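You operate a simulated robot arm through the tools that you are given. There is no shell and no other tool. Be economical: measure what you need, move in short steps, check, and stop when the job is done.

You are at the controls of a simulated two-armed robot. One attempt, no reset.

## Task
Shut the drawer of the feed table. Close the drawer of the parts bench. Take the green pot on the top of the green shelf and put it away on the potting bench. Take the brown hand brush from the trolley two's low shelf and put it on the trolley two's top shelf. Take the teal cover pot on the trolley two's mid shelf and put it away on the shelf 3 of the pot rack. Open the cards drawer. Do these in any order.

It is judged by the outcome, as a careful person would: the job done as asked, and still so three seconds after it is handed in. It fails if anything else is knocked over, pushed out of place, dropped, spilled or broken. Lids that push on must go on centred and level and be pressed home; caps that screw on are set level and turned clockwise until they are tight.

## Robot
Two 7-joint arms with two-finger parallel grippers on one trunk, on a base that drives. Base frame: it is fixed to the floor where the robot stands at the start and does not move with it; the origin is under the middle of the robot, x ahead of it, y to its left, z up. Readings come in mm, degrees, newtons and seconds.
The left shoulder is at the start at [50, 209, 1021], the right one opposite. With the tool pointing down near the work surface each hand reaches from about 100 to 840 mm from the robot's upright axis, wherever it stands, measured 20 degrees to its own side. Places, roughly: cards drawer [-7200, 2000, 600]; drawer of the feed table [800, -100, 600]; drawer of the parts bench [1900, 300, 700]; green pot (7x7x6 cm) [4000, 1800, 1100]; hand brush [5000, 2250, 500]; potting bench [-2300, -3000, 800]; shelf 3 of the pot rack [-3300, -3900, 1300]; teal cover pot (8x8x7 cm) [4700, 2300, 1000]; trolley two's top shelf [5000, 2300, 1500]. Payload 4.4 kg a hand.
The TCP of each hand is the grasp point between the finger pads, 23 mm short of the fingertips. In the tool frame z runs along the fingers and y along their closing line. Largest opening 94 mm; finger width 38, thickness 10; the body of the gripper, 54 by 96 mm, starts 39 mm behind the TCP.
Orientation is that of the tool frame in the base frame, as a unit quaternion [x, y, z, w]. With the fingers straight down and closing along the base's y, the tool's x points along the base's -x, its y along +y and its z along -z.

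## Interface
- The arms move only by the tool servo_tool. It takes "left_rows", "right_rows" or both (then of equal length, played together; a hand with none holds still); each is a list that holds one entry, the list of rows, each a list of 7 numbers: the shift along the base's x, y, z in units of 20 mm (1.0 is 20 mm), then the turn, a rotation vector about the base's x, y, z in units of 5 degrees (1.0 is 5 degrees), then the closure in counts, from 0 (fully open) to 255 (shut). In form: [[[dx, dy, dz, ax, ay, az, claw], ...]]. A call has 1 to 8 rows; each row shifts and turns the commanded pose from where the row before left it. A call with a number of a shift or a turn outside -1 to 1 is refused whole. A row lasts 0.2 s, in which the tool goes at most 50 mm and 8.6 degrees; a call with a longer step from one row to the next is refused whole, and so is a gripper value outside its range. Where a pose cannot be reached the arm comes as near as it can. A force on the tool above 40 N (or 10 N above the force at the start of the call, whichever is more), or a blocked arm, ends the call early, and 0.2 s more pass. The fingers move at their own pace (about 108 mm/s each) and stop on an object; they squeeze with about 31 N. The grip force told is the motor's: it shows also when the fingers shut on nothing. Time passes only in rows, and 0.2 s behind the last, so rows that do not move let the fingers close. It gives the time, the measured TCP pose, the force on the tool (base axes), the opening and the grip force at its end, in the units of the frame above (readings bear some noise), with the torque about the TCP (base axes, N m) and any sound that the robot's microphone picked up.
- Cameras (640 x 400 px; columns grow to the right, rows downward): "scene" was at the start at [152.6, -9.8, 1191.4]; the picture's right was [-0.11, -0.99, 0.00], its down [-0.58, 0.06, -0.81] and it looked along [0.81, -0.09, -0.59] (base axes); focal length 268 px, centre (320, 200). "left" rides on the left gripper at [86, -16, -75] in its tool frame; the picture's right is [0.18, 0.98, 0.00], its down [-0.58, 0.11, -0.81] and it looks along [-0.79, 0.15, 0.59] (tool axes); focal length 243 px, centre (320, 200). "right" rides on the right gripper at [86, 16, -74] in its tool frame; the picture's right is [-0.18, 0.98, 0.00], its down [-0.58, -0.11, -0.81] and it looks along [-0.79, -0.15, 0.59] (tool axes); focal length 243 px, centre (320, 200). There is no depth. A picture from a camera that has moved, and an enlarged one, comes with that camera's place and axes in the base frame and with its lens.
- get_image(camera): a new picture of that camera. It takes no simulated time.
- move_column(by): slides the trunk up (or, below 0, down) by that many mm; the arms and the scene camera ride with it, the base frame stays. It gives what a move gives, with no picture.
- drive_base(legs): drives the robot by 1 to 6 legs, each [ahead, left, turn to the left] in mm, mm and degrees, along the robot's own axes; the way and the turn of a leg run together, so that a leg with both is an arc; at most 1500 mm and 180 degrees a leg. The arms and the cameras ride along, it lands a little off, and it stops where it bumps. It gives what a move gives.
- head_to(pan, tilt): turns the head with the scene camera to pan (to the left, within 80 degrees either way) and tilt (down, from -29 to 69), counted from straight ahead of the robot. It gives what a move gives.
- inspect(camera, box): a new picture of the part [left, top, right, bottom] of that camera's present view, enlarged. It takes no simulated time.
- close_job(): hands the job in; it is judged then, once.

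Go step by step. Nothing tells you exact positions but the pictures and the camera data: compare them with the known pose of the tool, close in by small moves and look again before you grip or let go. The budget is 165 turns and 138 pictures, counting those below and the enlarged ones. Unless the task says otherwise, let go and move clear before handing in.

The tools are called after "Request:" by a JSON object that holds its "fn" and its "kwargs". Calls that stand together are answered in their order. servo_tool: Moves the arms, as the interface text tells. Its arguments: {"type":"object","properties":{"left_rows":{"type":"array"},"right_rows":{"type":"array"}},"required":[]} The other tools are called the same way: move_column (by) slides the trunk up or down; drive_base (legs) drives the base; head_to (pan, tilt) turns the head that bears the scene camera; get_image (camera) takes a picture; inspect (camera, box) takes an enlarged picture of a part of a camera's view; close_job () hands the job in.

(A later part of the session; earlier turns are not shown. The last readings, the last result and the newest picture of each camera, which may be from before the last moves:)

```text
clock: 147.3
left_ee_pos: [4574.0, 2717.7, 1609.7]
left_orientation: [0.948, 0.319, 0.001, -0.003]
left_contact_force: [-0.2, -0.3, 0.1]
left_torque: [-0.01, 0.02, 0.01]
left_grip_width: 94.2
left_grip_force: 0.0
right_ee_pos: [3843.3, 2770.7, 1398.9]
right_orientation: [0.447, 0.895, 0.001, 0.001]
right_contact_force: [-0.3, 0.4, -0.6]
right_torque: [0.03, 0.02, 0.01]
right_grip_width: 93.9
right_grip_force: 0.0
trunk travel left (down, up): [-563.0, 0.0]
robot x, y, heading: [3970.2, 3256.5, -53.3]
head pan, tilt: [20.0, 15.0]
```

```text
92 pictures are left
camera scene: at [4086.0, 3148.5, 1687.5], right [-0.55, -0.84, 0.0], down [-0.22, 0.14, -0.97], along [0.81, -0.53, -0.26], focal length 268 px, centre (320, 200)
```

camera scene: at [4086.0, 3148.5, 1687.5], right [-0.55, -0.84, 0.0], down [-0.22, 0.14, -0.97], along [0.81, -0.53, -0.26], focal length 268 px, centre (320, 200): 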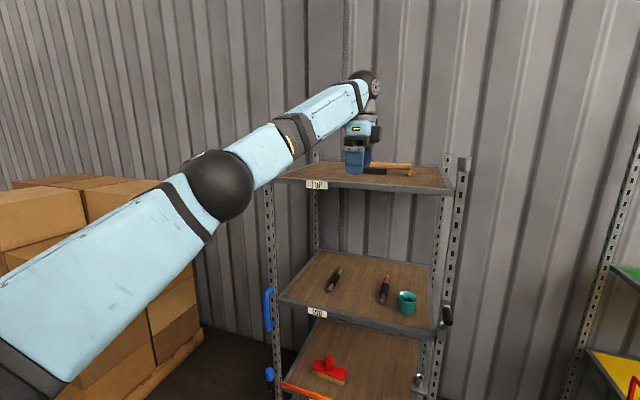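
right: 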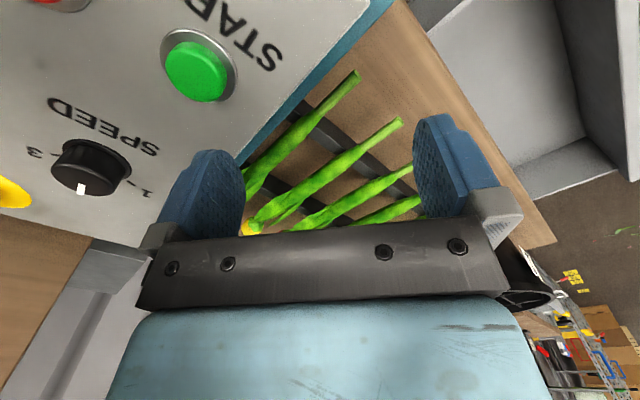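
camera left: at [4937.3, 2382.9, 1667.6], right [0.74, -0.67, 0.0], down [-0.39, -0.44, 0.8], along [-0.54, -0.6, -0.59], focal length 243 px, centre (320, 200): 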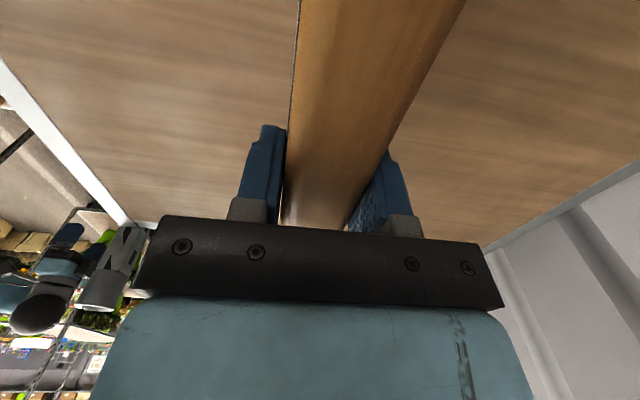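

Brush is on the top shelf. Next the teal pot at about (4690, 2327, 990): I lower the trunk, shift right and approach part way.

Request:
{"fn": "move_column", "kwargs": {"by": -400}}

Request:
{"fn": "move_column", "kwargs": {"by": -85}}

Request:
{"fn": "drive_base", "kwargs": {"legs": [[0, -142, 0], [180, 0, 0]]}}

Request:
{"fn": "head_to", "kwargs": {"pan": 10, "tilt": 20}}

Request:
{"fn": "get_image", "kwargs": {"camera": "scene"}}

Request:
{"fn": "get_image", "kwargs": {"camera": "left"}}

```text
clock: 151.2
left_ee_pos: [4573.5, 2719.3, 1210.8]
left_orientation: [0.948, 0.319, 0.0, -0.002]
left_contact_force: [0.2, -0.3, 0.0]
left_torque: [0.0, 0.0, 0.03]
left_grip_width: 93.9
left_grip_force: 0.0
right_ee_pos: [3843.4, 2771.6, 1001.8]
right_orientation: [0.447, 0.895, 0.0, 0.0]
right_contact_force: [0.2, 0.5, -0.1]
right_torque: [0.02, -0.01, 0.03]
right_grip_width: 93.8
right_grip_force: 0.1
trunk travel left (down, up): [-163.0, 400.0]
robot x, y, heading: [3969.4, 3255.6, -53.2]
head pan, tilt: [20.0, 15.0]
```

```text
clock: 152.4
left_ee_pos: [4574.2, 2719.6, 1124.8]
left_orientation: [0.948, 0.318, 0.0, -0.003]
left_contact_force: [-0.8, 0.7, -0.2]
left_torque: [0.01, -0.02, 0.03]
left_grip_width: 93.9
left_grip_force: 0.1
right_ee_pos: [3842.6, 2772.2, 916.1]
right_orientation: [0.447, 0.895, 0.0, 0.002]
right_contact_force: [0.1, 0.3, 0.7]
right_torque: [-0.01, -0.03, -0.01]
right_grip_width: 93.8
right_grip_force: 0.1
trunk travel left (down, up): [-78.0, 485.0]
robot x, y, heading: [3966.9, 3256.6, -53.1]
head pan, tilt: [20.0, 15.0]
```

```text
clock: 155.4
left_ee_pos: [4569.9, 2493.4, 1123.7]
left_orientation: [0.947, 0.321, 0.0, -0.002]
left_contact_force: [-0.4, -0.4, -0.2]
left_torque: [0.02, 0.03, -0.01]
left_grip_width: 93.8
left_grip_force: 0.1
right_ee_pos: [3840.1, 2543.2, 916.3]
right_orientation: [0.446, 0.895, 0.001, 0.001]
right_contact_force: [0.7, 0.6, 0.4]
right_torque: [-0.01, 0.0, -0.03]
right_grip_width: 94.1
right_grip_force: 0.0
trunk travel left (down, up): [-78.0, 485.0]
robot x, y, heading: [3962.7, 3026.4, -53.0]
head pan, tilt: [20.0, 15.0]
```

```text
clock: 156.1
left_ee_pos: [4570.1, 2493.1, 1125.6]
left_orientation: [0.947, 0.321, 0.0, -0.003]
left_contact_force: [0.1, 0.1, 0.6]
left_torque: [0.0, 0.01, 0.02]
left_grip_width: 94.1
left_grip_force: 0.0
right_ee_pos: [3839.7, 2542.8, 916.1]
right_orientation: [0.446, 0.895, 0.001, 0.0]
right_contact_force: [-0.2, -0.5, 0.3]
right_torque: [0.03, 0.0, 0.0]
right_grip_width: 94.0
right_grip_force: 0.1
trunk travel left (down, up): [-78.0, 485.0]
robot x, y, heading: [3964.8, 3026.7, -52.9]
head pan, tilt: [10.0, 20.0]
```

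```text
91 pictures are left
camera scene: at [4070.2, 2909.7, 1194.6], right [-0.68, -0.73, 0.0], down [-0.25, 0.23, -0.94], along [0.69, -0.64, -0.34], focal length 268 px, centre (320, 200)
```

scene: 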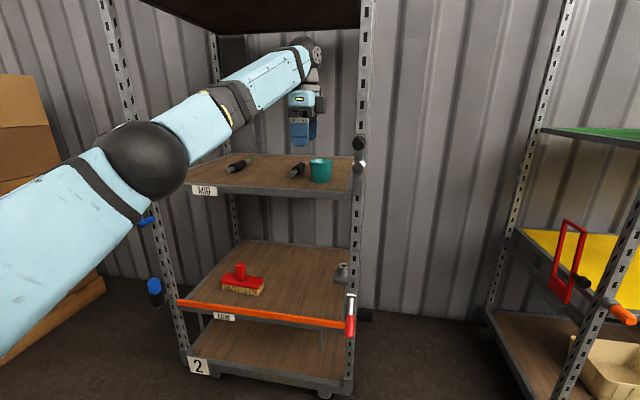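

```text
90 pictures are left
camera left: at [4628.4, 2558.3, 1200.2], right [0.74, -0.67, 0.0], down [-0.39, -0.44, 0.8], along [-0.54, -0.6, -0.59], focal length 243 px, centre (320, 200)
```

left: 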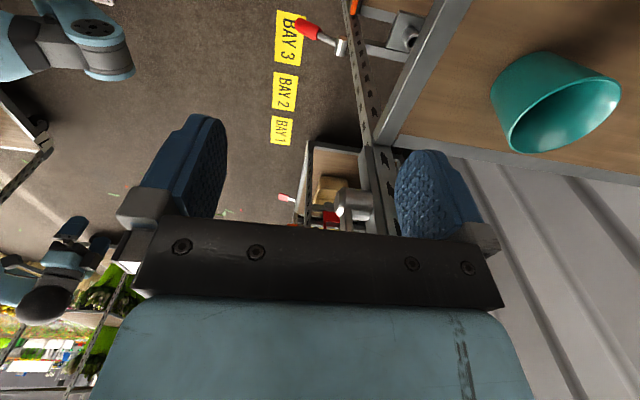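

Pot rim centre is ≈(4696, 2331, 1022), about 205 mm straight ahead. I drive closer and refine.

Request:
{"fn": "drive_base", "kwargs": {"legs": [[195, 0, 0]]}}

Request:
{"fn": "get_image", "kwargs": {"camera": "left"}}

Request:
{"fn": "inspect", "kwargs": {"camera": "scene", "box": [240, 80, 400, 180]}}

```text
clock: 157.7
left_ee_pos: [4685.9, 2334.8, 1123.9]
left_orientation: [0.948, 0.319, -0.001, -0.003]
left_contact_force: [0.0, -0.6, -0.9]
left_torque: [0.01, -0.01, -0.01]
left_grip_width: 94.2
left_grip_force: 0.2
right_ee_pos: [3955.4, 2386.1, 916.2]
right_orientation: [0.446, 0.895, 0.001, 0.001]
right_contact_force: [-0.3, -0.1, -0.4]
right_torque: [-0.01, 0.0, 0.0]
right_grip_width: 94.0
right_grip_force: 0.1
trunk travel left (down, up): [-78.0, 485.0]
robot x, y, heading: [4084.7, 2873.6, -53.1]
head pan, tilt: [10.0, 20.0]
```

```text
89 pictures are left
camera left: at [4745.3, 2398.9, 1199.5], right [0.74, -0.67, -0.01], down [-0.4, -0.44, 0.8], along [-0.54, -0.59, -0.59], focal length 243 px, centre (320, 200)
```

left: 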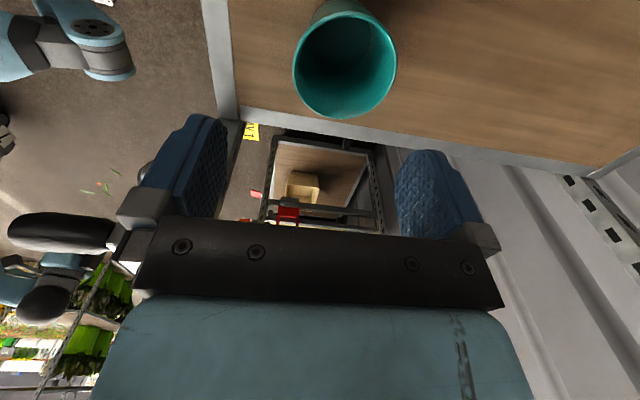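

```text
4.00 times, centred on (320, 130) of scene
camera zoom: at [4188.1, 2751.8, 1194.5], right [-0.68, -0.73, 0.0], down [-0.25, 0.23, -0.94], along [0.68, -0.64, -0.34], focal length 1073 px, centre (320, 480)
```

zoom: 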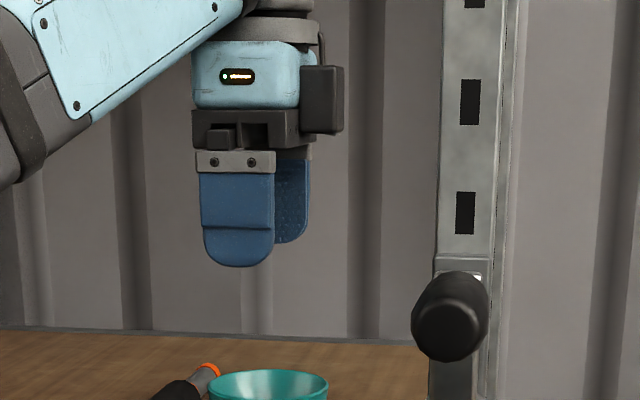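

Request:
{"fn": "servo_tool", "kwargs": {"left_rows": [[[0.8, -0.65, 0, 0, 0, 0, 0], [0, 0, -0.9, 0, 0, 0, 0], [0, 0, -0.9, 0, 0, 0, 0], [0, 0, -0.9, 0, 0, 0, 0], [0, 0, -0.8, 0, 0, 0, 0]]]}}

Request:
{"fn": "get_image", "kwargs": {"camera": "left"}}

Request:
{"fn": "inspect", "kwargs": {"camera": "scene", "box": [240, 110, 400, 210]}}

```text
clock: 158.9
left_ee_pos: [4701.4, 2327.2, 1053.4]
left_orientation: [0.948, 0.319, -0.001, -0.003]
left_contact_force: [0.0, -0.7, 0.2]
left_torque: [-0.02, 0.02, 0.01]
left_grip_width: 93.9
left_grip_force: 0.1
left hand out of reach, approached as far as the arm can: row 1
right_ee_pos: [3955.4, 2387.4, 915.7]
right_orientation: [0.448, 0.894, 0.0, 0.0]
right_contact_force: [0.5, 1.0, 0.3]
right_torque: [0.02, 0.01, -0.01]
right_grip_width: 94.2
right_grip_force: 0.1
trunk travel left (down, up): [-78.0, 485.0]
robot x, y, heading: [4080.1, 2871.5, -53.4]
head pan, tilt: [10.0, 20.0]
```

```text
87 pictures are left
camera left: at [4759.7, 2391.7, 1129.1], right [0.74, -0.67, 0.0], down [-0.4, -0.44, 0.81], along [-0.54, -0.59, -0.59], focal length 243 px, centre (320, 200)
```

left: 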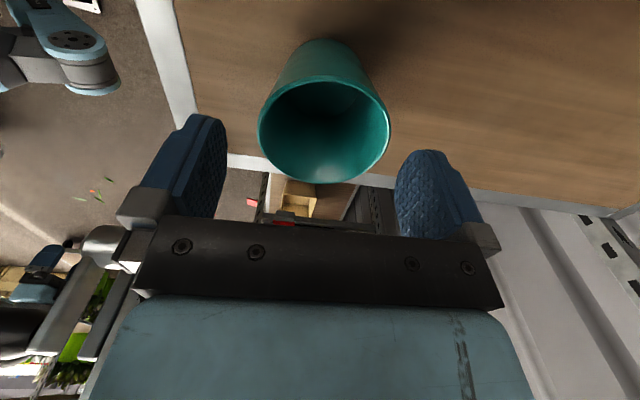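

```text
4.00 times, centred on (320, 160) of scene
camera zoom: at [4187.9, 2752.1, 1194.6], right [-0.68, -0.73, 0.0], down [-0.25, 0.23, -0.94], along [0.68, -0.64, -0.34], focal length 1073 px, centre (320, 360)
```

zoom: 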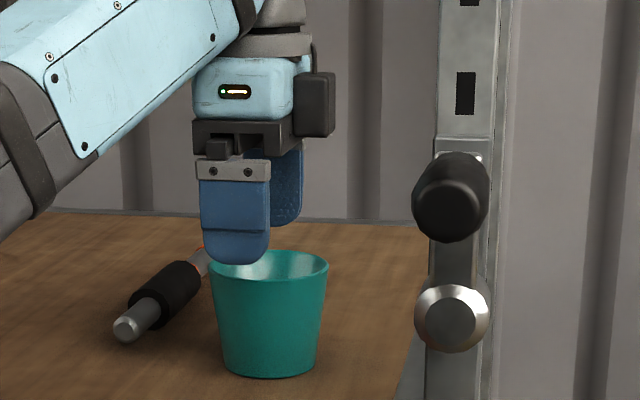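

Well aligned; a few mm correction, then descend around the pot and close.

Request:
{"fn": "servo_tool", "kwargs": {"left_rows": [[[-0.1, -0.3, 0, 0, 0, 0, 0], [0, 0, -0.5, 0, 0, 0, 0], [0, 0, -0.5, 0, 0, 0, 0], [0, 0, -0.5, 0, 0, 0, 0]]]}}

Request:
{"fn": "get_image", "kwargs": {"camera": "left"}}

Request:
{"fn": "inspect", "kwargs": {"camera": "scene", "box": [240, 110, 400, 210]}}

```text
clock: 159.9
left_ee_pos: [4699.9, 2320.9, 1024.3]
left_orientation: [0.948, 0.319, 0.0, -0.003]
left_contact_force: [-0.4, 0.4, -0.8]
left_torque: [-0.01, 0.01, -0.03]
left_grip_width: 94.1
left_grip_force: 0.1
right_ee_pos: [3955.5, 2386.1, 915.5]
right_orientation: [0.447, 0.895, 0.001, 0.0]
right_contact_force: [-0.4, -0.5, -0.4]
right_torque: [-0.01, -0.03, -0.04]
right_grip_width: 94.1
right_grip_force: 0.0
trunk travel left (down, up): [-78.0, 485.0]
robot x, y, heading: [4079.6, 2867.8, -53.3]
head pan, tilt: [10.0, 20.0]
```

```text
85 pictures are left
camera left: at [4758.1, 2386.3, 1100.0], right [0.74, -0.67, 0.0], down [-0.4, -0.44, 0.8], along [-0.54, -0.59, -0.59], focal length 243 px, centre (320, 200)
```

left: 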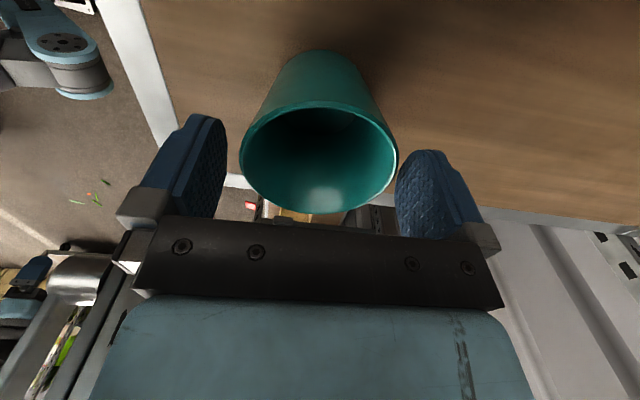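

```text
4.00 times, centred on (320, 160) of scene
camera zoom: at [4187.9, 2752.2, 1194.6], right [-0.68, -0.73, 0.0], down [-0.25, 0.23, -0.94], along [0.69, -0.64, -0.34], focal length 1073 px, centre (320, 360)
```

zoom: 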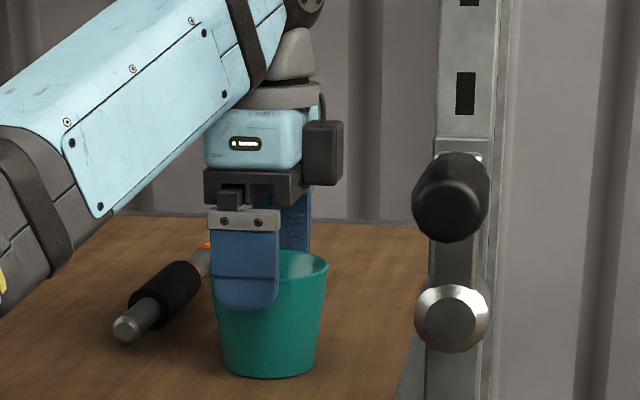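

Request:
{"fn": "servo_tool", "kwargs": {"left_rows": [[[0, 0, -0.5, 0, 0, 0, 0], [0, 0, -0.5, 0, 0, 0, 0], [0, 0, -0.5, 0, 0, 0, 0], [0, 0, 0, 0, 0, 0, 255], [0, 0, 0, 0, 0, 0, 255], [0, 0, 0, 0, 0, 0, 255]]]}}

Request:
{"fn": "servo_tool", "kwargs": {"left_rows": [[[0, 0, 0.3, 0, 0, 0, 255], [0, 0, 0.7, 0, 0, 0, 255], [0, 0, 1, 0, 0, 0, 255], [0, 0, 1, 0, 0, 0, 255]]]}}

Request:
{"fn": "inspect", "kwargs": {"camera": "scene", "box": [240, 110, 400, 210]}}

```text
clock: 161.3
left_ee_pos: [4700.1, 2320.5, 995.5]
left_orientation: [0.948, 0.319, 0.001, -0.003]
left_contact_force: [0.7, -0.2, 0.5]
left_torque: [0.0, 0.0, -0.03]
left_grip_width: 73.5
left_grip_force: 30.9
right_ee_pos: [3955.0, 2387.2, 915.9]
right_orientation: [0.447, 0.895, 0.001, 0.0]
right_contact_force: [0.3, 0.2, -0.4]
right_torque: [0.02, -0.01, -0.01]
right_grip_width: 93.9
right_grip_force: 0.0
trunk travel left (down, up): [-78.0, 485.0]
robot x, y, heading: [4084.2, 2868.8, -53.4]
head pan, tilt: [10.0, 20.0]
```

```text
clock: 162.3
left_ee_pos: [4699.9, 2319.7, 1055.6]
left_orientation: [0.948, 0.319, 0.0, -0.003]
left_contact_force: [-0.1, 0.5, -1.2]
left_torque: [0.01, -0.01, -0.01]
left_grip_width: 73.5
left_grip_force: 31.0
right_ee_pos: [3955.3, 2387.1, 915.2]
right_orientation: [0.448, 0.894, 0.0, 0.001]
right_contact_force: [-0.1, 0.0, -1.0]
right_torque: [0.0, 0.01, 0.01]
right_grip_width: 93.9
right_grip_force: 0.2
trunk travel left (down, up): [-78.0, 485.0]
robot x, y, heading: [4082.5, 2867.9, -53.0]
head pan, tilt: [10.0, 20.0]
```

```text
4.00 times, centred on (320, 160) of scene
camera zoom: at [4187.3, 2752.3, 1194.6], right [-0.68, -0.73, 0.0], down [-0.25, 0.23, -0.94], along [0.69, -0.64, -0.34], focal length 1073 px, centre (320, 360)
```

zoom: 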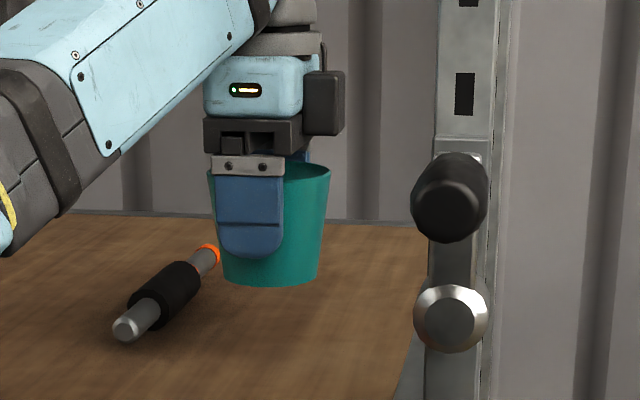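

Teal pot is in the left hand. I back out, then draw the left hand in and extend the right hand for the green pot.

Request:
{"fn": "drive_base", "kwargs": {"legs": [[-400, 0, 0]]}}

Request:
{"fn": "servo_tool", "kwargs": {"left_rows": [[[-0.6, 0.8, 0, 0, 0, 0, 255], [-0.6, 0.8, 0, 0, 0, 0, 255], [-0.6, 0.8, 0, 0, 0, 0, 255], [-0.6, 0.8, 0, 0, 0, 0, 255], [-0.6, 0.8, 0, 0, 0, 0, 255], [-0.6, 0.8, 0, 0, 0, 0, 255], [-0.6, 0.8, 0, 0, 0, 0, 255], [-0.6, 0.8, 0, 0, 0, 0, 255]]], "right_rows": [[[0.6, -0.8, 0, 0, 0, 0, 0], [0.6, -0.8, 0, 0, 0, 0, 0], [0.6, -0.8, 0, 0, 0, 0, 0], [0.6, -0.8, 0, 0, 0, 0, 0], [0.6, -0.8, 0, 0, 0, 0, 0], [0.6, -0.8, 0, 0, 0, 0, 0], [0.6, -0.8, 0, 0, 0, 0, 0], [0.6, -0.8, 0, 0, 0, 0, 0]]]}}

Request:
{"fn": "servo_tool", "kwargs": {"left_rows": [[[-0.6, 0.8, 0, 0, 0, 0, 255], [-0.6, 0.8, 0, 0, 0, 0, 255], [-0.6, 0.8, 0, 0, 0, 0, 255], [-0.6, 0.8, 0, 0, 0, 0, 255], [-0.6, 0.8, 0, 0, 0, 0, 255], [-0.6, 0.8, 0, 0, 0, 0, 255], [-0.6, 0.8, 0, 0, 0, 0, 255], [-0.6, 0.8, 0, 0, 0, 0, 255]]], "right_rows": [[[0.6, -0.8, 0, 0, 0, 0, 0], [0.6, -0.8, 0, 0, 0, 0, 0], [0.6, -0.8, 0, 0, 0, 0, 0], [0.6, -0.8, 0, 0, 0, 0, 0], [0.6, -0.8, 0, 0, 0, 0, 0], [0.6, -0.8, 0, 0, 0, 0, 0], [0.6, -0.8, 0, 0, 0, 0, 0], [0.6, -0.8, 0, 0, 0, 0, 0]]]}}

Request:
{"fn": "move_column", "kwargs": {"by": 320}}

Request:
{"fn": "drive_base", "kwargs": {"legs": [[0, -365, 0]]}}

Request:
{"fn": "head_to", "kwargs": {"pan": -15, "tilt": 25}}

Request:
{"fn": "get_image", "kwargs": {"camera": "scene"}}

```text
clock: 164.8
left_ee_pos: [4461.2, 2641.3, 1053.5]
left_orientation: [0.947, 0.32, 0.0, -0.003]
left_contact_force: [-0.2, 0.1, -1.2]
left_torque: [-0.05, -0.01, -0.01]
left_grip_width: 73.7
left_grip_force: 30.7
right_ee_pos: [3717.0, 2706.7, 915.9]
right_orientation: [0.446, 0.895, 0.0, 0.001]
right_contact_force: [0.1, 0.6, 0.3]
right_torque: [-0.02, -0.04, 0.0]
right_grip_width: 94.0
right_grip_force: 0.1
trunk travel left (down, up): [-78.0, 485.0]
robot x, y, heading: [3844.2, 3191.7, -53.0]
head pan, tilt: [10.0, 20.0]
```

```text
clock: 166.6
left_ee_pos: [4366.2, 2770.6, 1053.7]
left_orientation: [0.947, 0.32, -0.001, -0.003]
left_contact_force: [-0.1, -0.3, -1.4]
left_torque: [-0.02, -0.03, -0.05]
left_grip_width: 73.6
left_grip_force: 31.6
right_ee_pos: [3814.0, 2575.6, 916.3]
right_orientation: [0.446, 0.895, 0.001, 0.0]
right_contact_force: [-0.1, -0.1, -0.2]
right_torque: [0.0, 0.02, -0.01]
right_grip_width: 93.9
right_grip_force: 0.1
trunk travel left (down, up): [-78.0, 485.0]
robot x, y, heading: [3843.7, 3191.1, -53.3]
head pan, tilt: [10.0, 20.0]
```

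```text
clock: 168.4
left_ee_pos: [4269.6, 2896.3, 1056.1]
left_orientation: [0.947, 0.32, 0.0, -0.004]
left_contact_force: [-0.7, -0.9, -1.9]
left_torque: [-0.01, 0.02, 0.03]
left_grip_width: 73.6
left_grip_force: 30.6
right_ee_pos: [3909.6, 2451.3, 915.9]
right_orientation: [0.447, 0.895, 0.001, 0.001]
right_contact_force: [-0.2, 0.1, 0.1]
right_torque: [-0.02, -0.03, -0.01]
right_grip_width: 94.1
right_grip_force: 0.0
trunk travel left (down, up): [-78.0, 485.0]
robot x, y, heading: [3841.4, 3192.6, -52.9]
head pan, tilt: [10.0, 20.0]
```

```text
clock: 171.5
left_ee_pos: [4269.1, 2896.3, 1375.9]
left_orientation: [0.948, 0.319, 0.0, -0.003]
left_contact_force: [0.0, -0.5, -1.3]
left_torque: [0.0, 0.0, -0.04]
left_grip_width: 73.6
left_grip_force: 30.8
right_ee_pos: [3910.1, 2449.6, 1235.7]
right_orientation: [0.447, 0.895, 0.002, 0.001]
right_contact_force: [0.4, 0.5, 0.7]
right_torque: [0.01, -0.01, 0.02]
right_grip_width: 94.2
right_grip_force: 0.1
trunk travel left (down, up): [-398.0, 165.0]
robot x, y, heading: [3841.8, 3190.1, -53.2]
head pan, tilt: [10.0, 20.0]
```

```text
clock: 175.3
left_ee_pos: [3980.1, 2678.1, 1376.2]
left_orientation: [0.947, 0.322, 0.0, -0.003]
left_contact_force: [-0.3, 0.2, -1.8]
left_torque: [0.02, -0.02, -0.02]
left_grip_width: 73.5
left_grip_force: 31.3
right_ee_pos: [3621.0, 2231.3, 1236.9]
right_orientation: [0.445, 0.896, 0.001, 0.0]
right_contact_force: [0.5, -0.1, 0.5]
right_torque: [-0.01, 0.02, 0.01]
right_grip_width: 94.3
right_grip_force: 0.1
trunk travel left (down, up): [-398.0, 165.0]
robot x, y, heading: [3548.7, 2970.3, -52.8]
head pan, tilt: [10.0, 20.0]
```

```text
clock: 176.2
left_ee_pos: [3979.2, 2678.2, 1375.6]
left_orientation: [0.947, 0.321, 0.0, -0.002]
left_contact_force: [-0.4, 0.0, -1.6]
left_torque: [-0.01, 0.0, 0.02]
left_grip_width: 73.7
left_grip_force: 30.8
right_ee_pos: [3621.4, 2230.5, 1236.5]
right_orientation: [0.445, 0.895, 0.001, 0.001]
right_contact_force: [-0.1, -0.1, 0.2]
right_torque: [-0.01, 0.0, -0.01]
right_grip_width: 94.2
right_grip_force: 0.0
trunk travel left (down, up): [-398.0, 165.0]
robot x, y, heading: [3548.6, 2970.9, -52.9]
head pan, tilt: [-15.0, 25.0]
```

```text
82 pictures are left
camera scene: at [3624.0, 2830.7, 1506.5], right [-0.93, -0.38, 0.0], down [-0.16, 0.39, -0.91], along [0.34, -0.84, -0.42], focal length 268 px, centre (320, 200)
```

scene: 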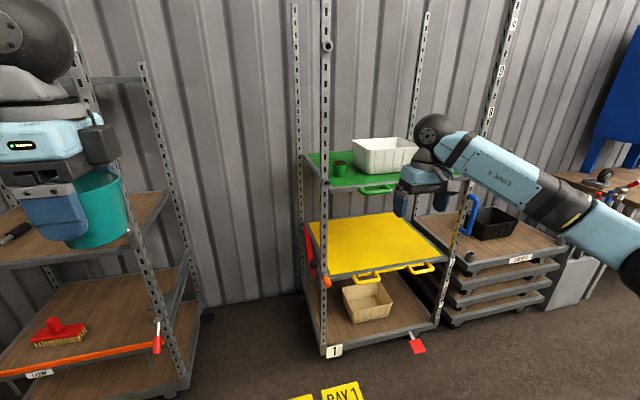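

Green pot stands near the cart's front-left post with a white crate to its right. I zoom to judge the gaps.

Request:
{"fn": "inspect", "kwargs": {"camera": "scene", "box": [290, 120, 450, 220]}}

```text
4.00 times, centred on (370, 170) of scene
camera zoom: at [3624.0, 2830.7, 1506.5], right [-0.93, -0.38, 0.0], down [-0.16, 0.39, -0.91], along [0.34, -0.84, -0.42], focal length 1073 px, centre (120, 320)
```

zoom: 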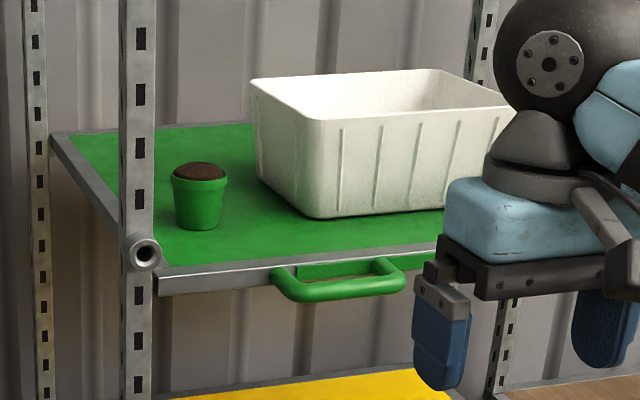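

The crate is about 130 mm from the pot's centre and the post about 90 mm, so a straight-down grip closing sideways fits. I drive in.

Request:
{"fn": "drive_base", "kwargs": {"legs": [[520, -9, 0]]}}

Request:
{"fn": "get_image", "kwargs": {"camera": "right"}}

Request:
{"fn": "head_to", "kwargs": {"pan": -25, "tilt": 25}}

Request:
{"fn": "get_image", "kwargs": {"camera": "scene"}}

```text
clock: 179.2
left_ee_pos: [4282.5, 2259.0, 1374.8]
left_orientation: [0.947, 0.32, 0.0, -0.003]
left_contact_force: [0.8, 0.0, -2.0]
left_torque: [-0.02, -0.03, -0.05]
left_grip_width: 73.4
left_grip_force: 30.6
right_ee_pos: [3923.9, 1812.9, 1237.8]
right_orientation: [0.447, 0.895, 0.0, 0.001]
right_contact_force: [0.6, 0.0, 0.8]
right_torque: [0.0, -0.01, 0.0]
right_grip_width: 93.8
right_grip_force: 0.1
trunk travel left (down, up): [-398.0, 165.0]
robot x, y, heading: [3856.3, 2551.1, -52.9]
head pan, tilt: [-15.0, 25.0]
```

```text
80 pictures are left
camera right: at [3883.6, 1891.7, 1311.8], right [0.9, 0.45, 0.0], down [0.26, -0.53, 0.81], along [0.36, -0.72, -0.59], focal length 243 px, centre (320, 200)
```

right: 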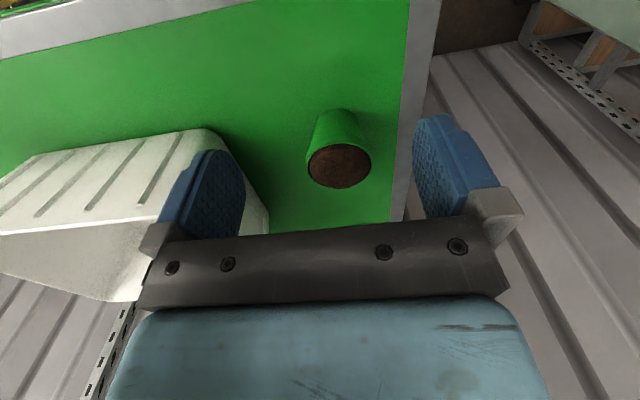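

```text
clock: 179.9
left_ee_pos: [4283.5, 2258.3, 1375.8]
left_orientation: [0.947, 0.321, 0.0, -0.002]
left_contact_force: [0.0, -0.5, -1.4]
left_torque: [-0.02, 0.02, -0.02]
left_grip_width: 73.6
left_grip_force: 30.9
right_ee_pos: [3923.6, 1812.3, 1236.8]
right_orientation: [0.446, 0.895, 0.0, 0.0]
right_contact_force: [0.5, -0.2, 0.5]
right_torque: [0.0, -0.02, -0.01]
right_grip_width: 94.2
right_grip_force: 0.1
trunk travel left (down, up): [-398.0, 165.0]
robot x, y, heading: [3856.8, 2552.5, -52.9]
head pan, tilt: [-25.0, 25.0]
```

```text
79 pictures are left
camera scene: at [3912.5, 2407.7, 1506.4], right [-0.98, -0.21, 0.0], down [-0.09, 0.41, -0.91], along [0.19, -0.89, -0.42], focal length 268 px, centre (320, 200)
```

scene: 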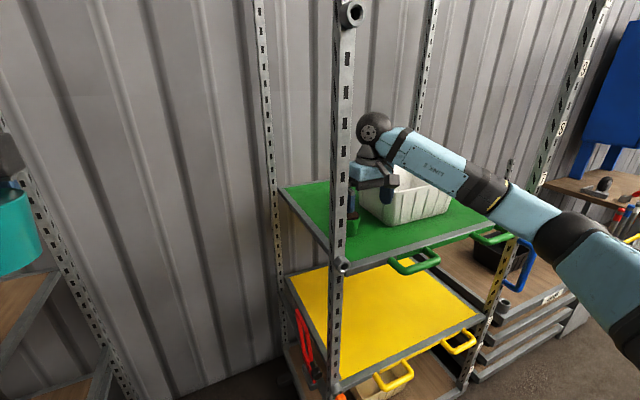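

Request:
{"fn": "servo_tool", "kwargs": {"right_rows": [[[0.68, -0.78, 0, 0, 0, 0, 0], [0.68, -0.78, 0, 0, 0, 0, 0], [0.68, -0.78, 0, 0, 0, 0, 0], [0, 0, -0.7, 0, 0, 0, 0], [0, 0, -0.7, 0, 0, 0, 0]]]}}

Request:
{"fn": "get_image", "kwargs": {"camera": "right"}}

Request:
{"fn": "inspect", "kwargs": {"camera": "scene", "box": [280, 130, 440, 230]}}

```text
clock: 181.1
left_ee_pos: [4282.0, 2257.8, 1374.7]
left_orientation: [0.947, 0.32, 0.0, -0.003]
left_contact_force: [0.0, 0.1, -1.1]
left_torque: [0.02, -0.01, 0.0]
left_grip_width: 73.6
left_grip_force: 30.9
right_ee_pos: [3964.2, 1766.2, 1205.9]
right_orientation: [0.447, 0.895, 0.0, 0.0]
right_contact_force: [0.6, -0.1, 0.9]
right_torque: [0.01, 0.0, -0.01]
right_grip_width: 93.8
right_grip_force: 0.1
trunk travel left (down, up): [-398.0, 165.0]
robot x, y, heading: [3854.2, 2550.6, -52.7]
head pan, tilt: [-25.0, 25.0]
```

```text
78 pictures are left
camera right: at [3925.2, 1843.9, 1283.2], right [0.9, 0.45, 0.0], down [0.26, -0.53, 0.81], along [0.36, -0.72, -0.59], focal length 243 px, centre (320, 200)
```

right: 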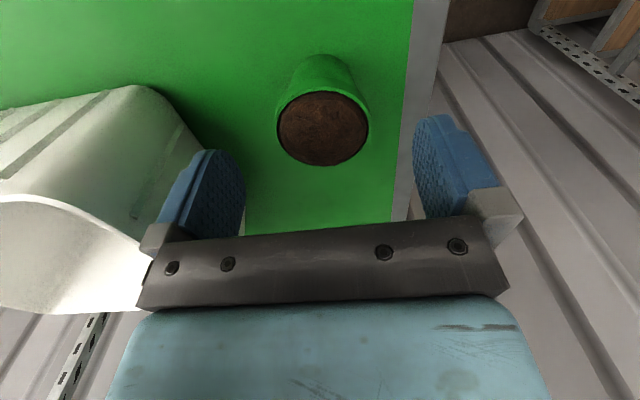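

```text
4.00 times, centred on (360, 180) of scene
camera zoom: at [3912.2, 2407.7, 1506.5], right [-0.98, -0.21, 0.0], down [-0.09, 0.41, -0.91], along [0.19, -0.89, -0.42], focal length 1073 px, centre (160, 280)
```

zoom: 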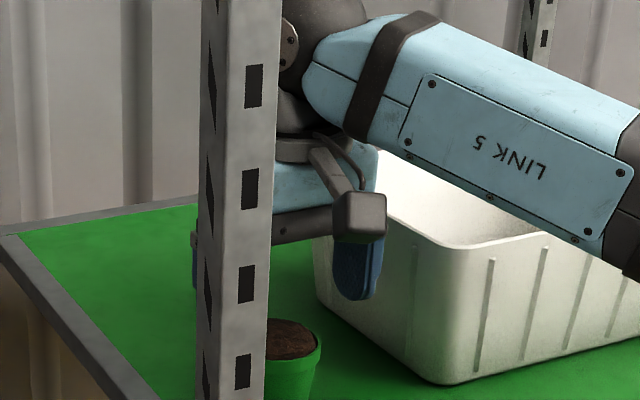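

Request:
{"fn": "servo_tool", "kwargs": {"right_rows": [[[0.25, -0.32, 0, 0, 0, 0, 0], [0, 0, -0.6, 0, 0, 0, 0], [0, 0, -0.6, 0, 0, 0, 0], [0, 0, -0.5, 0, 0, 0, 0]]]}}

Request:
{"fn": "get_image", "kwargs": {"camera": "right"}}

Request:
{"fn": "inspect", "kwargs": {"camera": "scene", "box": [280, 150, 440, 250]}}

```text
clock: 182.1
left_ee_pos: [4282.4, 2257.5, 1375.7]
left_orientation: [0.947, 0.321, 0.0, -0.002]
left_contact_force: [-1.1, -0.2, -2.0]
left_torque: [0.01, 0.02, 0.0]
left_grip_width: 73.2
left_grip_force: 31.0
right_ee_pos: [3968.6, 1760.0, 1174.3]
right_orientation: [0.446, 0.895, 0.0, 0.001]
right_contact_force: [0.4, 0.1, -0.4]
right_torque: [-0.01, 0.03, -0.02]
right_grip_width: 94.0
right_grip_force: 0.1
trunk travel left (down, up): [-398.0, 165.0]
robot x, y, heading: [3854.3, 2547.1, -53.0]
head pan, tilt: [-25.0, 25.0]
```

```text
76 pictures are left
camera right: at [3929.6, 1837.8, 1249.1], right [0.9, 0.45, 0.0], down [0.26, -0.53, 0.81], along [0.36, -0.72, -0.59], focal length 243 px, centre (320, 200)
```

right: 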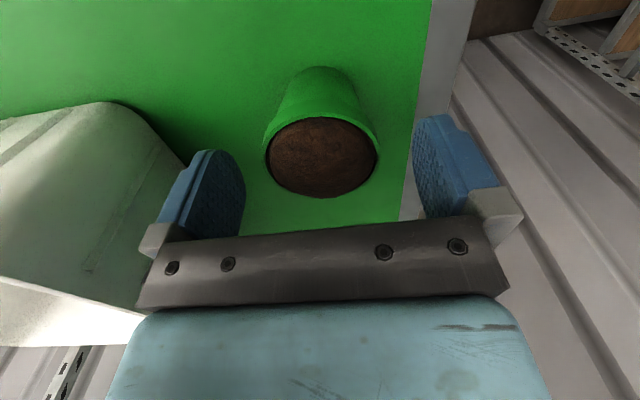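

```text
4.00 times, centred on (360, 200) of scene
camera zoom: at [3912.2, 2407.7, 1506.5], right [-0.98, -0.21, 0.0], down [-0.09, 0.41, -0.91], along [0.19, -0.89, -0.42], focal length 1073 px, centre (160, 200)
```

zoom: 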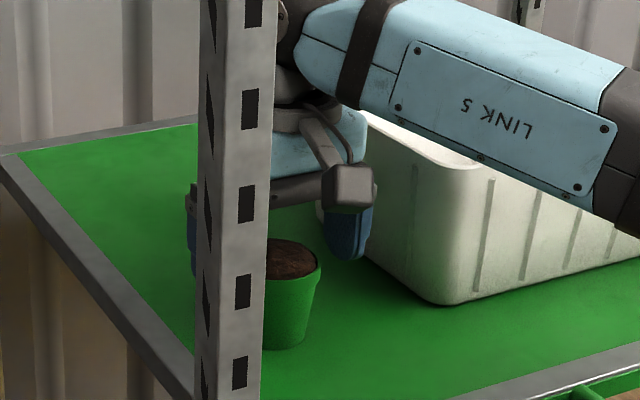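

Pot rim z≈1165, centred between the fingers. I descend 32 mm and close.

Request:
{"fn": "servo_tool", "kwargs": {"right_rows": [[[-0.1, 0.14, -0.4, 0, 0, 0, 0], [0, 0, -0.6, 0, 0, 0, 0], [0, 0, -0.5, 0, 0, 0, 0], [0, 0, 0, 0, 0, 0, 255], [0, 0, 0, 0, 0, 0, 255], [0, 0, 0, 0, 0, 0, 255]]]}}

Request:
{"fn": "servo_tool", "kwargs": {"right_rows": [[[0, 0, 0.2, 0, 0, 0, 255], [0, 0, 0.5, 0, 0, 0, 255], [0, 0, 0.8, 0, 0, 0, 255]]]}}

Request:
{"fn": "get_image", "kwargs": {"camera": "right"}}

Request:
{"fn": "inspect", "kwargs": {"camera": "scene", "box": [280, 150, 440, 250]}}

```text
clock: 183.5
left_ee_pos: [4283.5, 2257.8, 1376.3]
left_orientation: [0.947, 0.321, 0.0, -0.002]
left_contact_force: [-0.1, 0.4, -0.3]
left_torque: [-0.01, -0.02, 0.02]
left_grip_width: 73.9
left_grip_force: 31.1
right_ee_pos: [3967.5, 1763.9, 1145.6]
right_orientation: [0.446, 0.895, 0.001, 0.001]
right_contact_force: [-0.7, 1.0, -0.4]
right_torque: [0.0, -0.02, -0.02]
right_grip_width: 60.9
right_grip_force: 31.1
trunk travel left (down, up): [-398.0, 165.0]
robot x, y, heading: [3859.0, 2547.2, -53.1]
head pan, tilt: [-25.0, 25.0]
```

```text
clock: 184.3
left_ee_pos: [4282.9, 2258.9, 1374.2]
left_orientation: [0.947, 0.321, 0.0, -0.003]
left_contact_force: [-0.4, -1.3, -1.9]
left_torque: [0.03, -0.01, -0.01]
left_grip_width: 73.6
left_grip_force: 31.1
right_ee_pos: [3965.3, 1762.4, 1176.1]
right_orientation: [0.447, 0.895, 0.001, 0.001]
right_contact_force: [0.7, 0.3, -1.0]
right_torque: [0.02, -0.01, 0.02]
right_grip_width: 60.9
right_grip_force: 31.0
trunk travel left (down, up): [-398.0, 165.0]
robot x, y, heading: [3858.4, 2551.1, -53.0]
head pan, tilt: [-25.0, 25.0]
```

```text
74 pictures are left
camera right: at [3926.5, 1841.0, 1250.9], right [0.9, 0.45, 0.0], down [0.26, -0.53, 0.81], along [0.36, -0.72, -0.59], focal length 243 px, centre (320, 200)
```

right: 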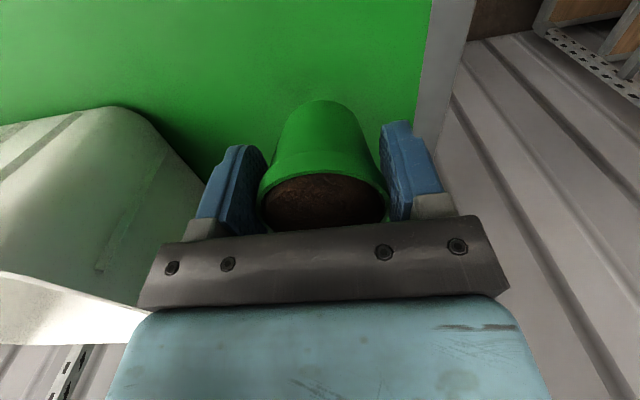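

```text
4.00 times, centred on (360, 200) of scene
camera zoom: at [3912.4, 2408.1, 1506.5], right [-0.98, -0.21, 0.0], down [-0.09, 0.41, -0.91], along [0.19, -0.89, -0.42], focal length 1073 px, centre (160, 200)
```

zoom: 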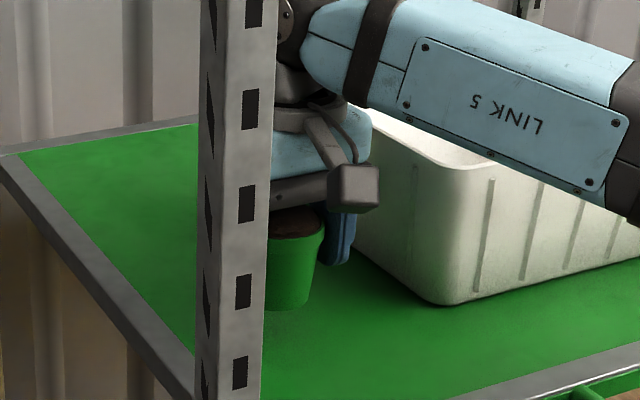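

Green pot is in the right hand. I lift, back out, turn to travel along the wall lane towards the potting bench.

Request:
{"fn": "servo_tool", "kwargs": {"right_rows": [[[0, 0, 0.9, 0, 0, 0, 255], [0, 0, 0.9, 0, 0, 0, 255], [0, 0, 0.9, 0, 0, 0, 255], [0, 0, 0.9, 0, 0, 0, 255]]]}}

Request:
{"fn": "drive_base", "kwargs": {"legs": [[-340, 0, 0], [0, 0, -90]]}}

Request:
{"fn": "head_to", "kwargs": {"pan": 0, "tilt": 15}}

Request:
{"fn": "get_image", "kwargs": {"camera": "scene"}}

```text
clock: 185.3
left_ee_pos: [4282.8, 2258.6, 1375.5]
left_orientation: [0.947, 0.32, 0.0, -0.003]
left_contact_force: [0.5, 0.5, -0.6]
left_torque: [-0.01, 0.0, -0.01]
left_grip_width: 73.7
left_grip_force: 30.8
right_ee_pos: [3965.9, 1762.2, 1247.0]
right_orientation: [0.446, 0.895, 0.001, 0.0]
right_contact_force: [0.2, 0.5, -1.3]
right_torque: [0.03, 0.01, 0.01]
right_grip_width: 60.5
right_grip_force: 31.4
trunk travel left (down, up): [-398.0, 165.0]
robot x, y, heading: [3853.3, 2556.3, -52.9]
head pan, tilt: [-25.0, 25.0]
```

```text
clock: 191.1
left_ee_pos: [3416.1, 2344.7, 1372.4]
left_orientation: [0.918, -0.397, -0.005, -0.006]
left_contact_force: [1.3, 1.7, -1.8]
left_torque: [-0.07, 0.05, -0.03]
left_grip_width: 73.6
left_grip_force: 31.2
right_ee_pos: [2904.6, 2587.2, 1257.6]
right_orientation: [0.922, 0.387, -0.005, -0.003]
right_contact_force: [1.0, -0.5, -0.5]
right_torque: [0.01, 0.02, 0.0]
right_grip_width: 61.0
right_grip_force: 30.8
trunk travel left (down, up): [-398.0, 165.0]
robot x, y, heading: [3651.2, 2815.4, -137.0]
head pan, tilt: [-25.0, 25.0]
stopped in leg 2: the robot was blocked; the commanded pose is now the measured one
```

```text
clock: 191.9
left_ee_pos: [3413.5, 2341.1, 1369.6]
left_orientation: [0.917, -0.399, -0.007, -0.009]
left_contact_force: [0.0, 0.2, -2.4]
left_torque: [0.02, -0.01, 0.0]
left_grip_width: 73.8
left_grip_force: 30.7
right_ee_pos: [2902.8, 2587.9, 1254.9]
right_orientation: [0.924, 0.381, -0.004, -0.007]
right_contact_force: [-0.5, -0.5, -1.0]
right_torque: [0.02, -0.01, -0.01]
right_grip_width: 60.9
right_grip_force: 30.7
trunk travel left (down, up): [-398.0, 165.0]
robot x, y, heading: [3654.0, 2813.6, -137.5]
head pan, tilt: [0.0, 15.0]
```

```text
72 pictures are left
camera scene: at [3545.0, 2684.7, 1521.9], right [-0.68, 0.74, 0.02], down [0.18, 0.19, -0.96], along [-0.71, -0.65, -0.26], focal length 268 px, centre (320, 200)
```

scene: 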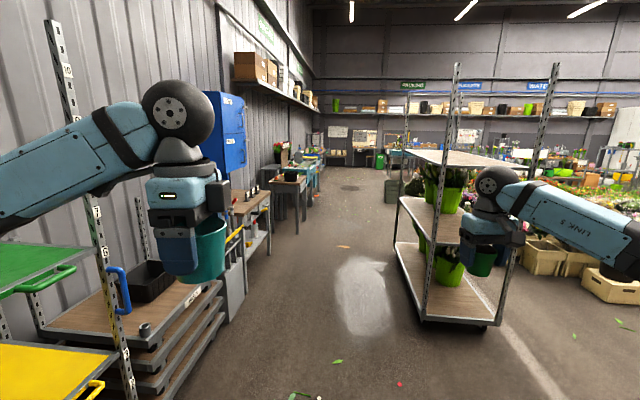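

The turn was blocked just before finishing. I look right and left to find the contact.

Request:
{"fn": "head_to", "kwargs": {"pan": -75, "tilt": 35}}

Request:
{"fn": "get_image", "kwargs": {"camera": "scene"}}

Request:
{"fn": "head_to", "kwargs": {"pan": 75, "tilt": 35}}

Request:
{"fn": "get_image", "kwargs": {"camera": "scene"}}

```text
clock: 193.4
left_ee_pos: [3414.9, 2341.1, 1369.1]
left_orientation: [0.917, -0.399, -0.006, -0.009]
left_contact_force: [0.4, -0.4, -1.2]
left_torque: [0.0, -0.02, -0.02]
left_grip_width: 73.6
left_grip_force: 31.0
right_ee_pos: [2902.0, 2589.0, 1254.3]
right_orientation: [0.924, 0.382, -0.004, -0.007]
right_contact_force: [-0.1, -0.3, -2.1]
right_torque: [0.02, -0.03, -0.03]
right_grip_width: 60.8
right_grip_force: 31.5
trunk travel left (down, up): [-398.0, 165.0]
robot x, y, heading: [3652.9, 2816.5, -137.5]
head pan, tilt: [-75.0, 35.0]
```

```text
71 pictures are left
camera scene: at [3539.3, 2795.7, 1491.9], right [0.54, 0.84, 0.01], down [0.48, -0.29, -0.83], along [-0.7, 0.45, -0.56], focal length 268 px, centre (320, 200)
```

scene: 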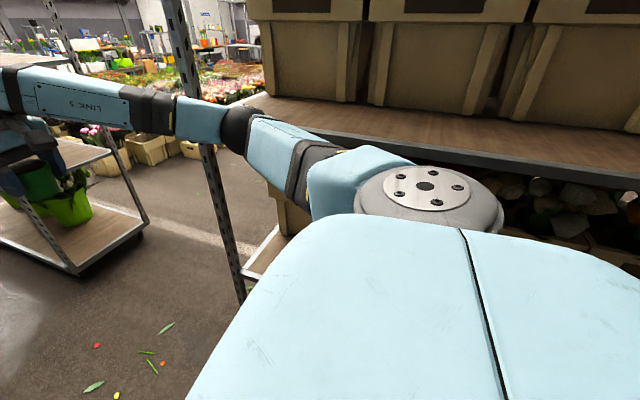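

```text
clock: 195.8
left_ee_pos: [3413.9, 2341.4, 1370.1]
left_orientation: [0.917, -0.399, -0.007, -0.009]
left_contact_force: [0.9, 0.2, -2.3]
left_torque: [0.01, 0.01, 0.02]
left_grip_width: 73.4
left_grip_force: 31.4
right_ee_pos: [2903.1, 2589.6, 1252.8]
right_orientation: [0.924, 0.383, -0.003, -0.007]
right_contact_force: [1.4, 0.0, -1.3]
right_torque: [0.01, 0.0, -0.03]
right_grip_width: 60.7
right_grip_force: 31.0
trunk travel left (down, up): [-398.0, 165.0]
robot x, y, heading: [3652.8, 2813.8, -137.5]
head pan, tilt: [75.0, 35.0]
```

```text
70 pictures are left
camera scene: at [3654.7, 2670.8, 1488.4], right [-0.89, -0.46, 0.0], down [-0.27, 0.52, -0.81], along [0.37, -0.72, -0.59], focal length 268 px, centre (320, 200)
```

scene: 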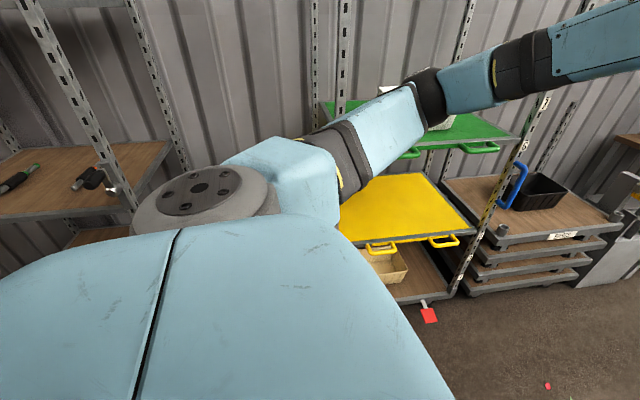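

The right arm touches a flower trolley's post on the far side of the aisle. I turn back a little, shift towards the wall, then finish the turn.

Request:
{"fn": "drive_base", "kwargs": {"legs": [[0, 0, 14], [0, 260, 0], [0, 0, -19]]}}

Request:
{"fn": "head_to", "kwargs": {"pan": -75, "tilt": 35}}

Request:
{"fn": "get_image", "kwargs": {"camera": "scene"}}

```text
clock: 200.6
left_ee_pos: [3572.6, 2243.6, 1374.4]
left_orientation: [0.895, -0.445, 0.003, -0.003]
left_contact_force: [-0.8, 0.4, -1.7]
left_torque: [0.01, 0.02, -0.02]
left_grip_width: 73.5
left_grip_force: 31.0
right_ee_pos: [3088.8, 2545.5, 1249.3]
right_orientation: [0.943, 0.332, -0.002, 0.003]
right_contact_force: [-0.3, -0.3, -1.1]
right_torque: [0.01, 0.01, 0.03]
right_grip_width: 60.8
right_grip_force: 30.8
trunk travel left (down, up): [-398.0, 165.0]
robot x, y, heading: [3869.3, 2669.7, -143.6]
head pan, tilt: [75.0, 35.0]
```

```text
clock: 202.9
left_ee_pos: [3572.4, 2245.0, 1374.7]
left_orientation: [0.895, -0.445, 0.002, -0.003]
left_contact_force: [0.3, 0.3, -1.3]
left_torque: [0.05, 0.04, -0.01]
left_grip_width: 73.5
left_grip_force: 30.5
right_ee_pos: [3088.3, 2545.5, 1248.3]
right_orientation: [0.944, 0.331, -0.001, 0.003]
right_contact_force: [0.6, 0.0, -1.8]
right_torque: [0.0, 0.0, 0.01]
right_grip_width: 60.7
right_grip_force: 30.8
trunk travel left (down, up): [-398.0, 165.0]
robot x, y, heading: [3864.7, 2672.3, -143.5]
head pan, tilt: [-75.0, 35.0]
```

```text
69 pictures are left
camera scene: at [3742.6, 2685.6, 1490.7], right [0.62, 0.79, 0.0], down [0.45, -0.36, -0.82], along [-0.64, 0.51, -0.57], focal length 268 px, centre (320, 200)
```

scene: 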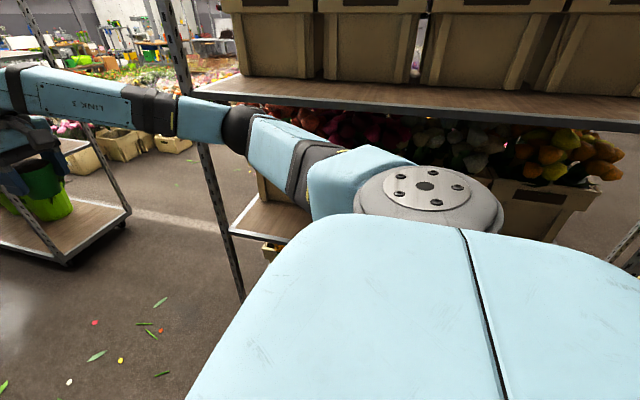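

Clear now. I drive along the lane towards the start area.

Request:
{"fn": "drive_base", "kwargs": {"legs": [[1500, -60, 0], [1500, 0, 0], [1000, 0, 0]]}}

Request:
{"fn": "head_to", "kwargs": {"pan": 0, "tilt": 20}}

Request:
{"fn": "get_image", "kwargs": {"camera": "scene"}}

```text
refused: leg 1 is longer than a leg can be; nothing moved
```

```text
clock: 204.4
left_ee_pos: [3572.2, 2243.9, 1374.9]
left_orientation: [0.895, -0.445, 0.002, -0.003]
left_contact_force: [-0.1, 0.0, -0.9]
left_torque: [0.01, 0.01, -0.01]
left_grip_width: 73.5
left_grip_force: 31.3
right_ee_pos: [3087.2, 2544.8, 1249.0]
right_orientation: [0.943, 0.331, -0.001, 0.003]
right_contact_force: [-0.3, -0.6, -1.5]
right_torque: [0.0, -0.01, 0.0]
right_grip_width: 60.6
right_grip_force: 30.4
trunk travel left (down, up): [-398.0, 165.0]
robot x, y, heading: [3866.6, 2669.3, -143.3]
head pan, tilt: [0.0, 20.0]
```

```text
68 pictures are left
camera scene: at [3737.0, 2575.5, 1514.5], right [-0.6, 0.8, 0.0], down [0.27, 0.2, -0.94], along [-0.75, -0.56, -0.34], focal length 268 px, centre (320, 200)
```

scene: 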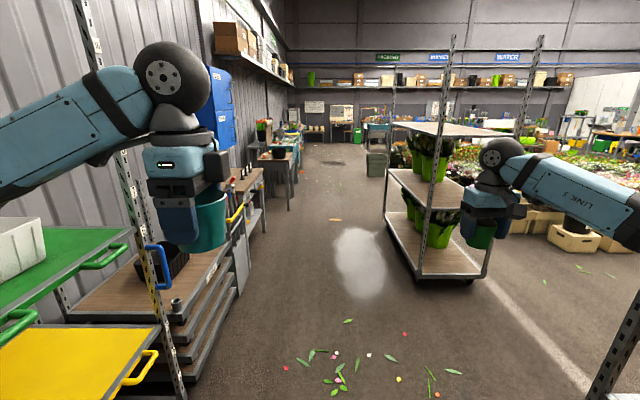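

Request:
{"fn": "drive_base", "kwargs": {"legs": [[1495, -40, 0], [1495, 0, 0], [1000, 0, 0]]}}

Request:
{"fn": "get_image", "kwargs": {"camera": "scene"}}

```text
clock: 223.5
left_ee_pos: [359.4, -86.6, 1374.9]
left_orientation: [0.898, -0.44, 0.002, -0.002]
left_contact_force: [-0.5, -0.5, -1.6]
left_torque: [-0.03, 0.0, -0.03]
left_grip_width: 73.5
left_grip_force: 31.0
right_ee_pos: [-129.6, 207.2, 1249.1]
right_orientation: [0.941, 0.338, -0.002, 0.003]
right_contact_force: [0.5, 0.1, -1.6]
right_torque: [0.02, -0.01, -0.01]
right_grip_width: 60.7
right_grip_force: 31.1
trunk travel left (down, up): [-398.0, 165.0]
robot x, y, heading: [647.1, 342.8, -142.5]
head pan, tilt: [0.0, 20.0]
```

```text
67 pictures are left
camera scene: at [519.5, 246.7, 1514.6], right [-0.61, 0.79, 0.0], down [0.27, 0.21, -0.94], along [-0.75, -0.57, -0.34], focal length 268 px, centre (320, 200)
```

scene: 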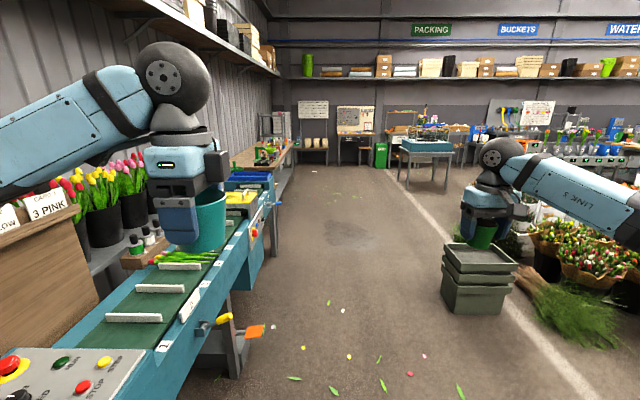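

Clear floor ahead; potting bench is along the wall farther on. I drive on, keeping a bit farther from the conveyor.

Request:
{"fn": "drive_base", "kwargs": {"legs": [[200, -150, 0], [1495, 0, 0], [1300, 0, 0]]}}

Request:
{"fn": "get_image", "kwargs": {"camera": "scene"}}

Request:
{"fn": "head_to", "kwargs": {"pan": 45, "tilt": 25}}

Request:
{"fn": "get_image", "kwargs": {"camera": "scene"}}

```text
clock: 238.7
left_ee_pos: [-2132.2, -1810.0, 1375.7]
left_orientation: [0.901, -0.433, 0.003, -0.002]
left_contact_force: [-0.7, 1.0, -2.2]
left_torque: [0.0, 0.03, 0.03]
left_grip_width: 73.5
left_grip_force: 30.5
right_ee_pos: [-2623.6, -1520.3, 1249.1]
right_orientation: [0.939, 0.344, -0.001, 0.003]
right_contact_force: [0.4, 0.4, -0.3]
right_torque: [0.03, -0.04, -0.01]
right_grip_width: 60.7
right_grip_force: 30.9
trunk travel left (down, up): [-398.0, 165.0]
robot x, y, heading: [-1848.1, -1375.2, -141.7]
head pan, tilt: [0.0, 20.0]
```

```text
66 pictures are left
camera scene: at [-1976.0, -1474.5, 1514.6], right [-0.62, 0.79, 0.0], down [0.27, 0.21, -0.94], along [-0.74, -0.58, -0.34], focal length 268 px, centre (320, 200)
```

scene: 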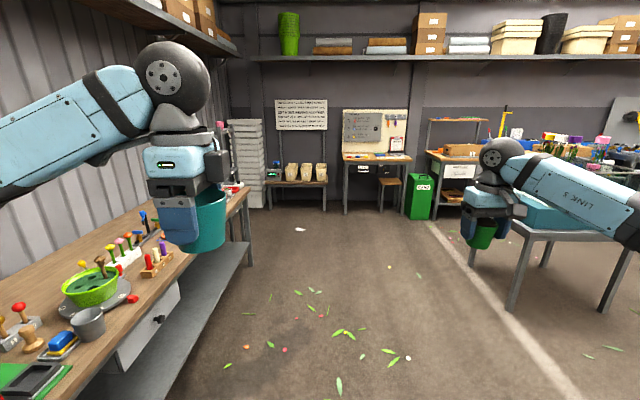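

```text
clock: 239.8
left_ee_pos: [-2131.8, -1810.1, 1375.3]
left_orientation: [0.901, -0.434, 0.002, -0.002]
left_contact_force: [0.9, -1.8, -1.5]
left_torque: [0.0, 0.0, 0.01]
left_grip_width: 73.6
left_grip_force: 30.9
right_ee_pos: [-2625.0, -1522.0, 1248.8]
right_orientation: [0.939, 0.343, -0.001, 0.004]
right_contact_force: [-0.1, 0.4, -1.7]
right_torque: [0.01, 0.0, 0.0]
right_grip_width: 60.5
right_grip_force: 30.9
trunk travel left (down, up): [-398.0, 165.0]
robot x, y, heading: [-1843.9, -1374.0, -141.7]
head pan, tilt: [45.0, 25.0]
```

```text
65 pictures are left
camera scene: at [-1914.0, -1508.5, 1506.5], right [-0.99, 0.12, 0.0], down [0.05, 0.42, -0.91], along [-0.11, -0.9, -0.42], focal length 268 px, centre (320, 200)
```

scene: 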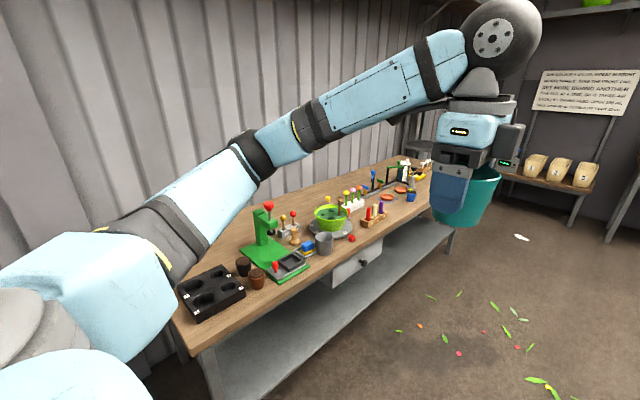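

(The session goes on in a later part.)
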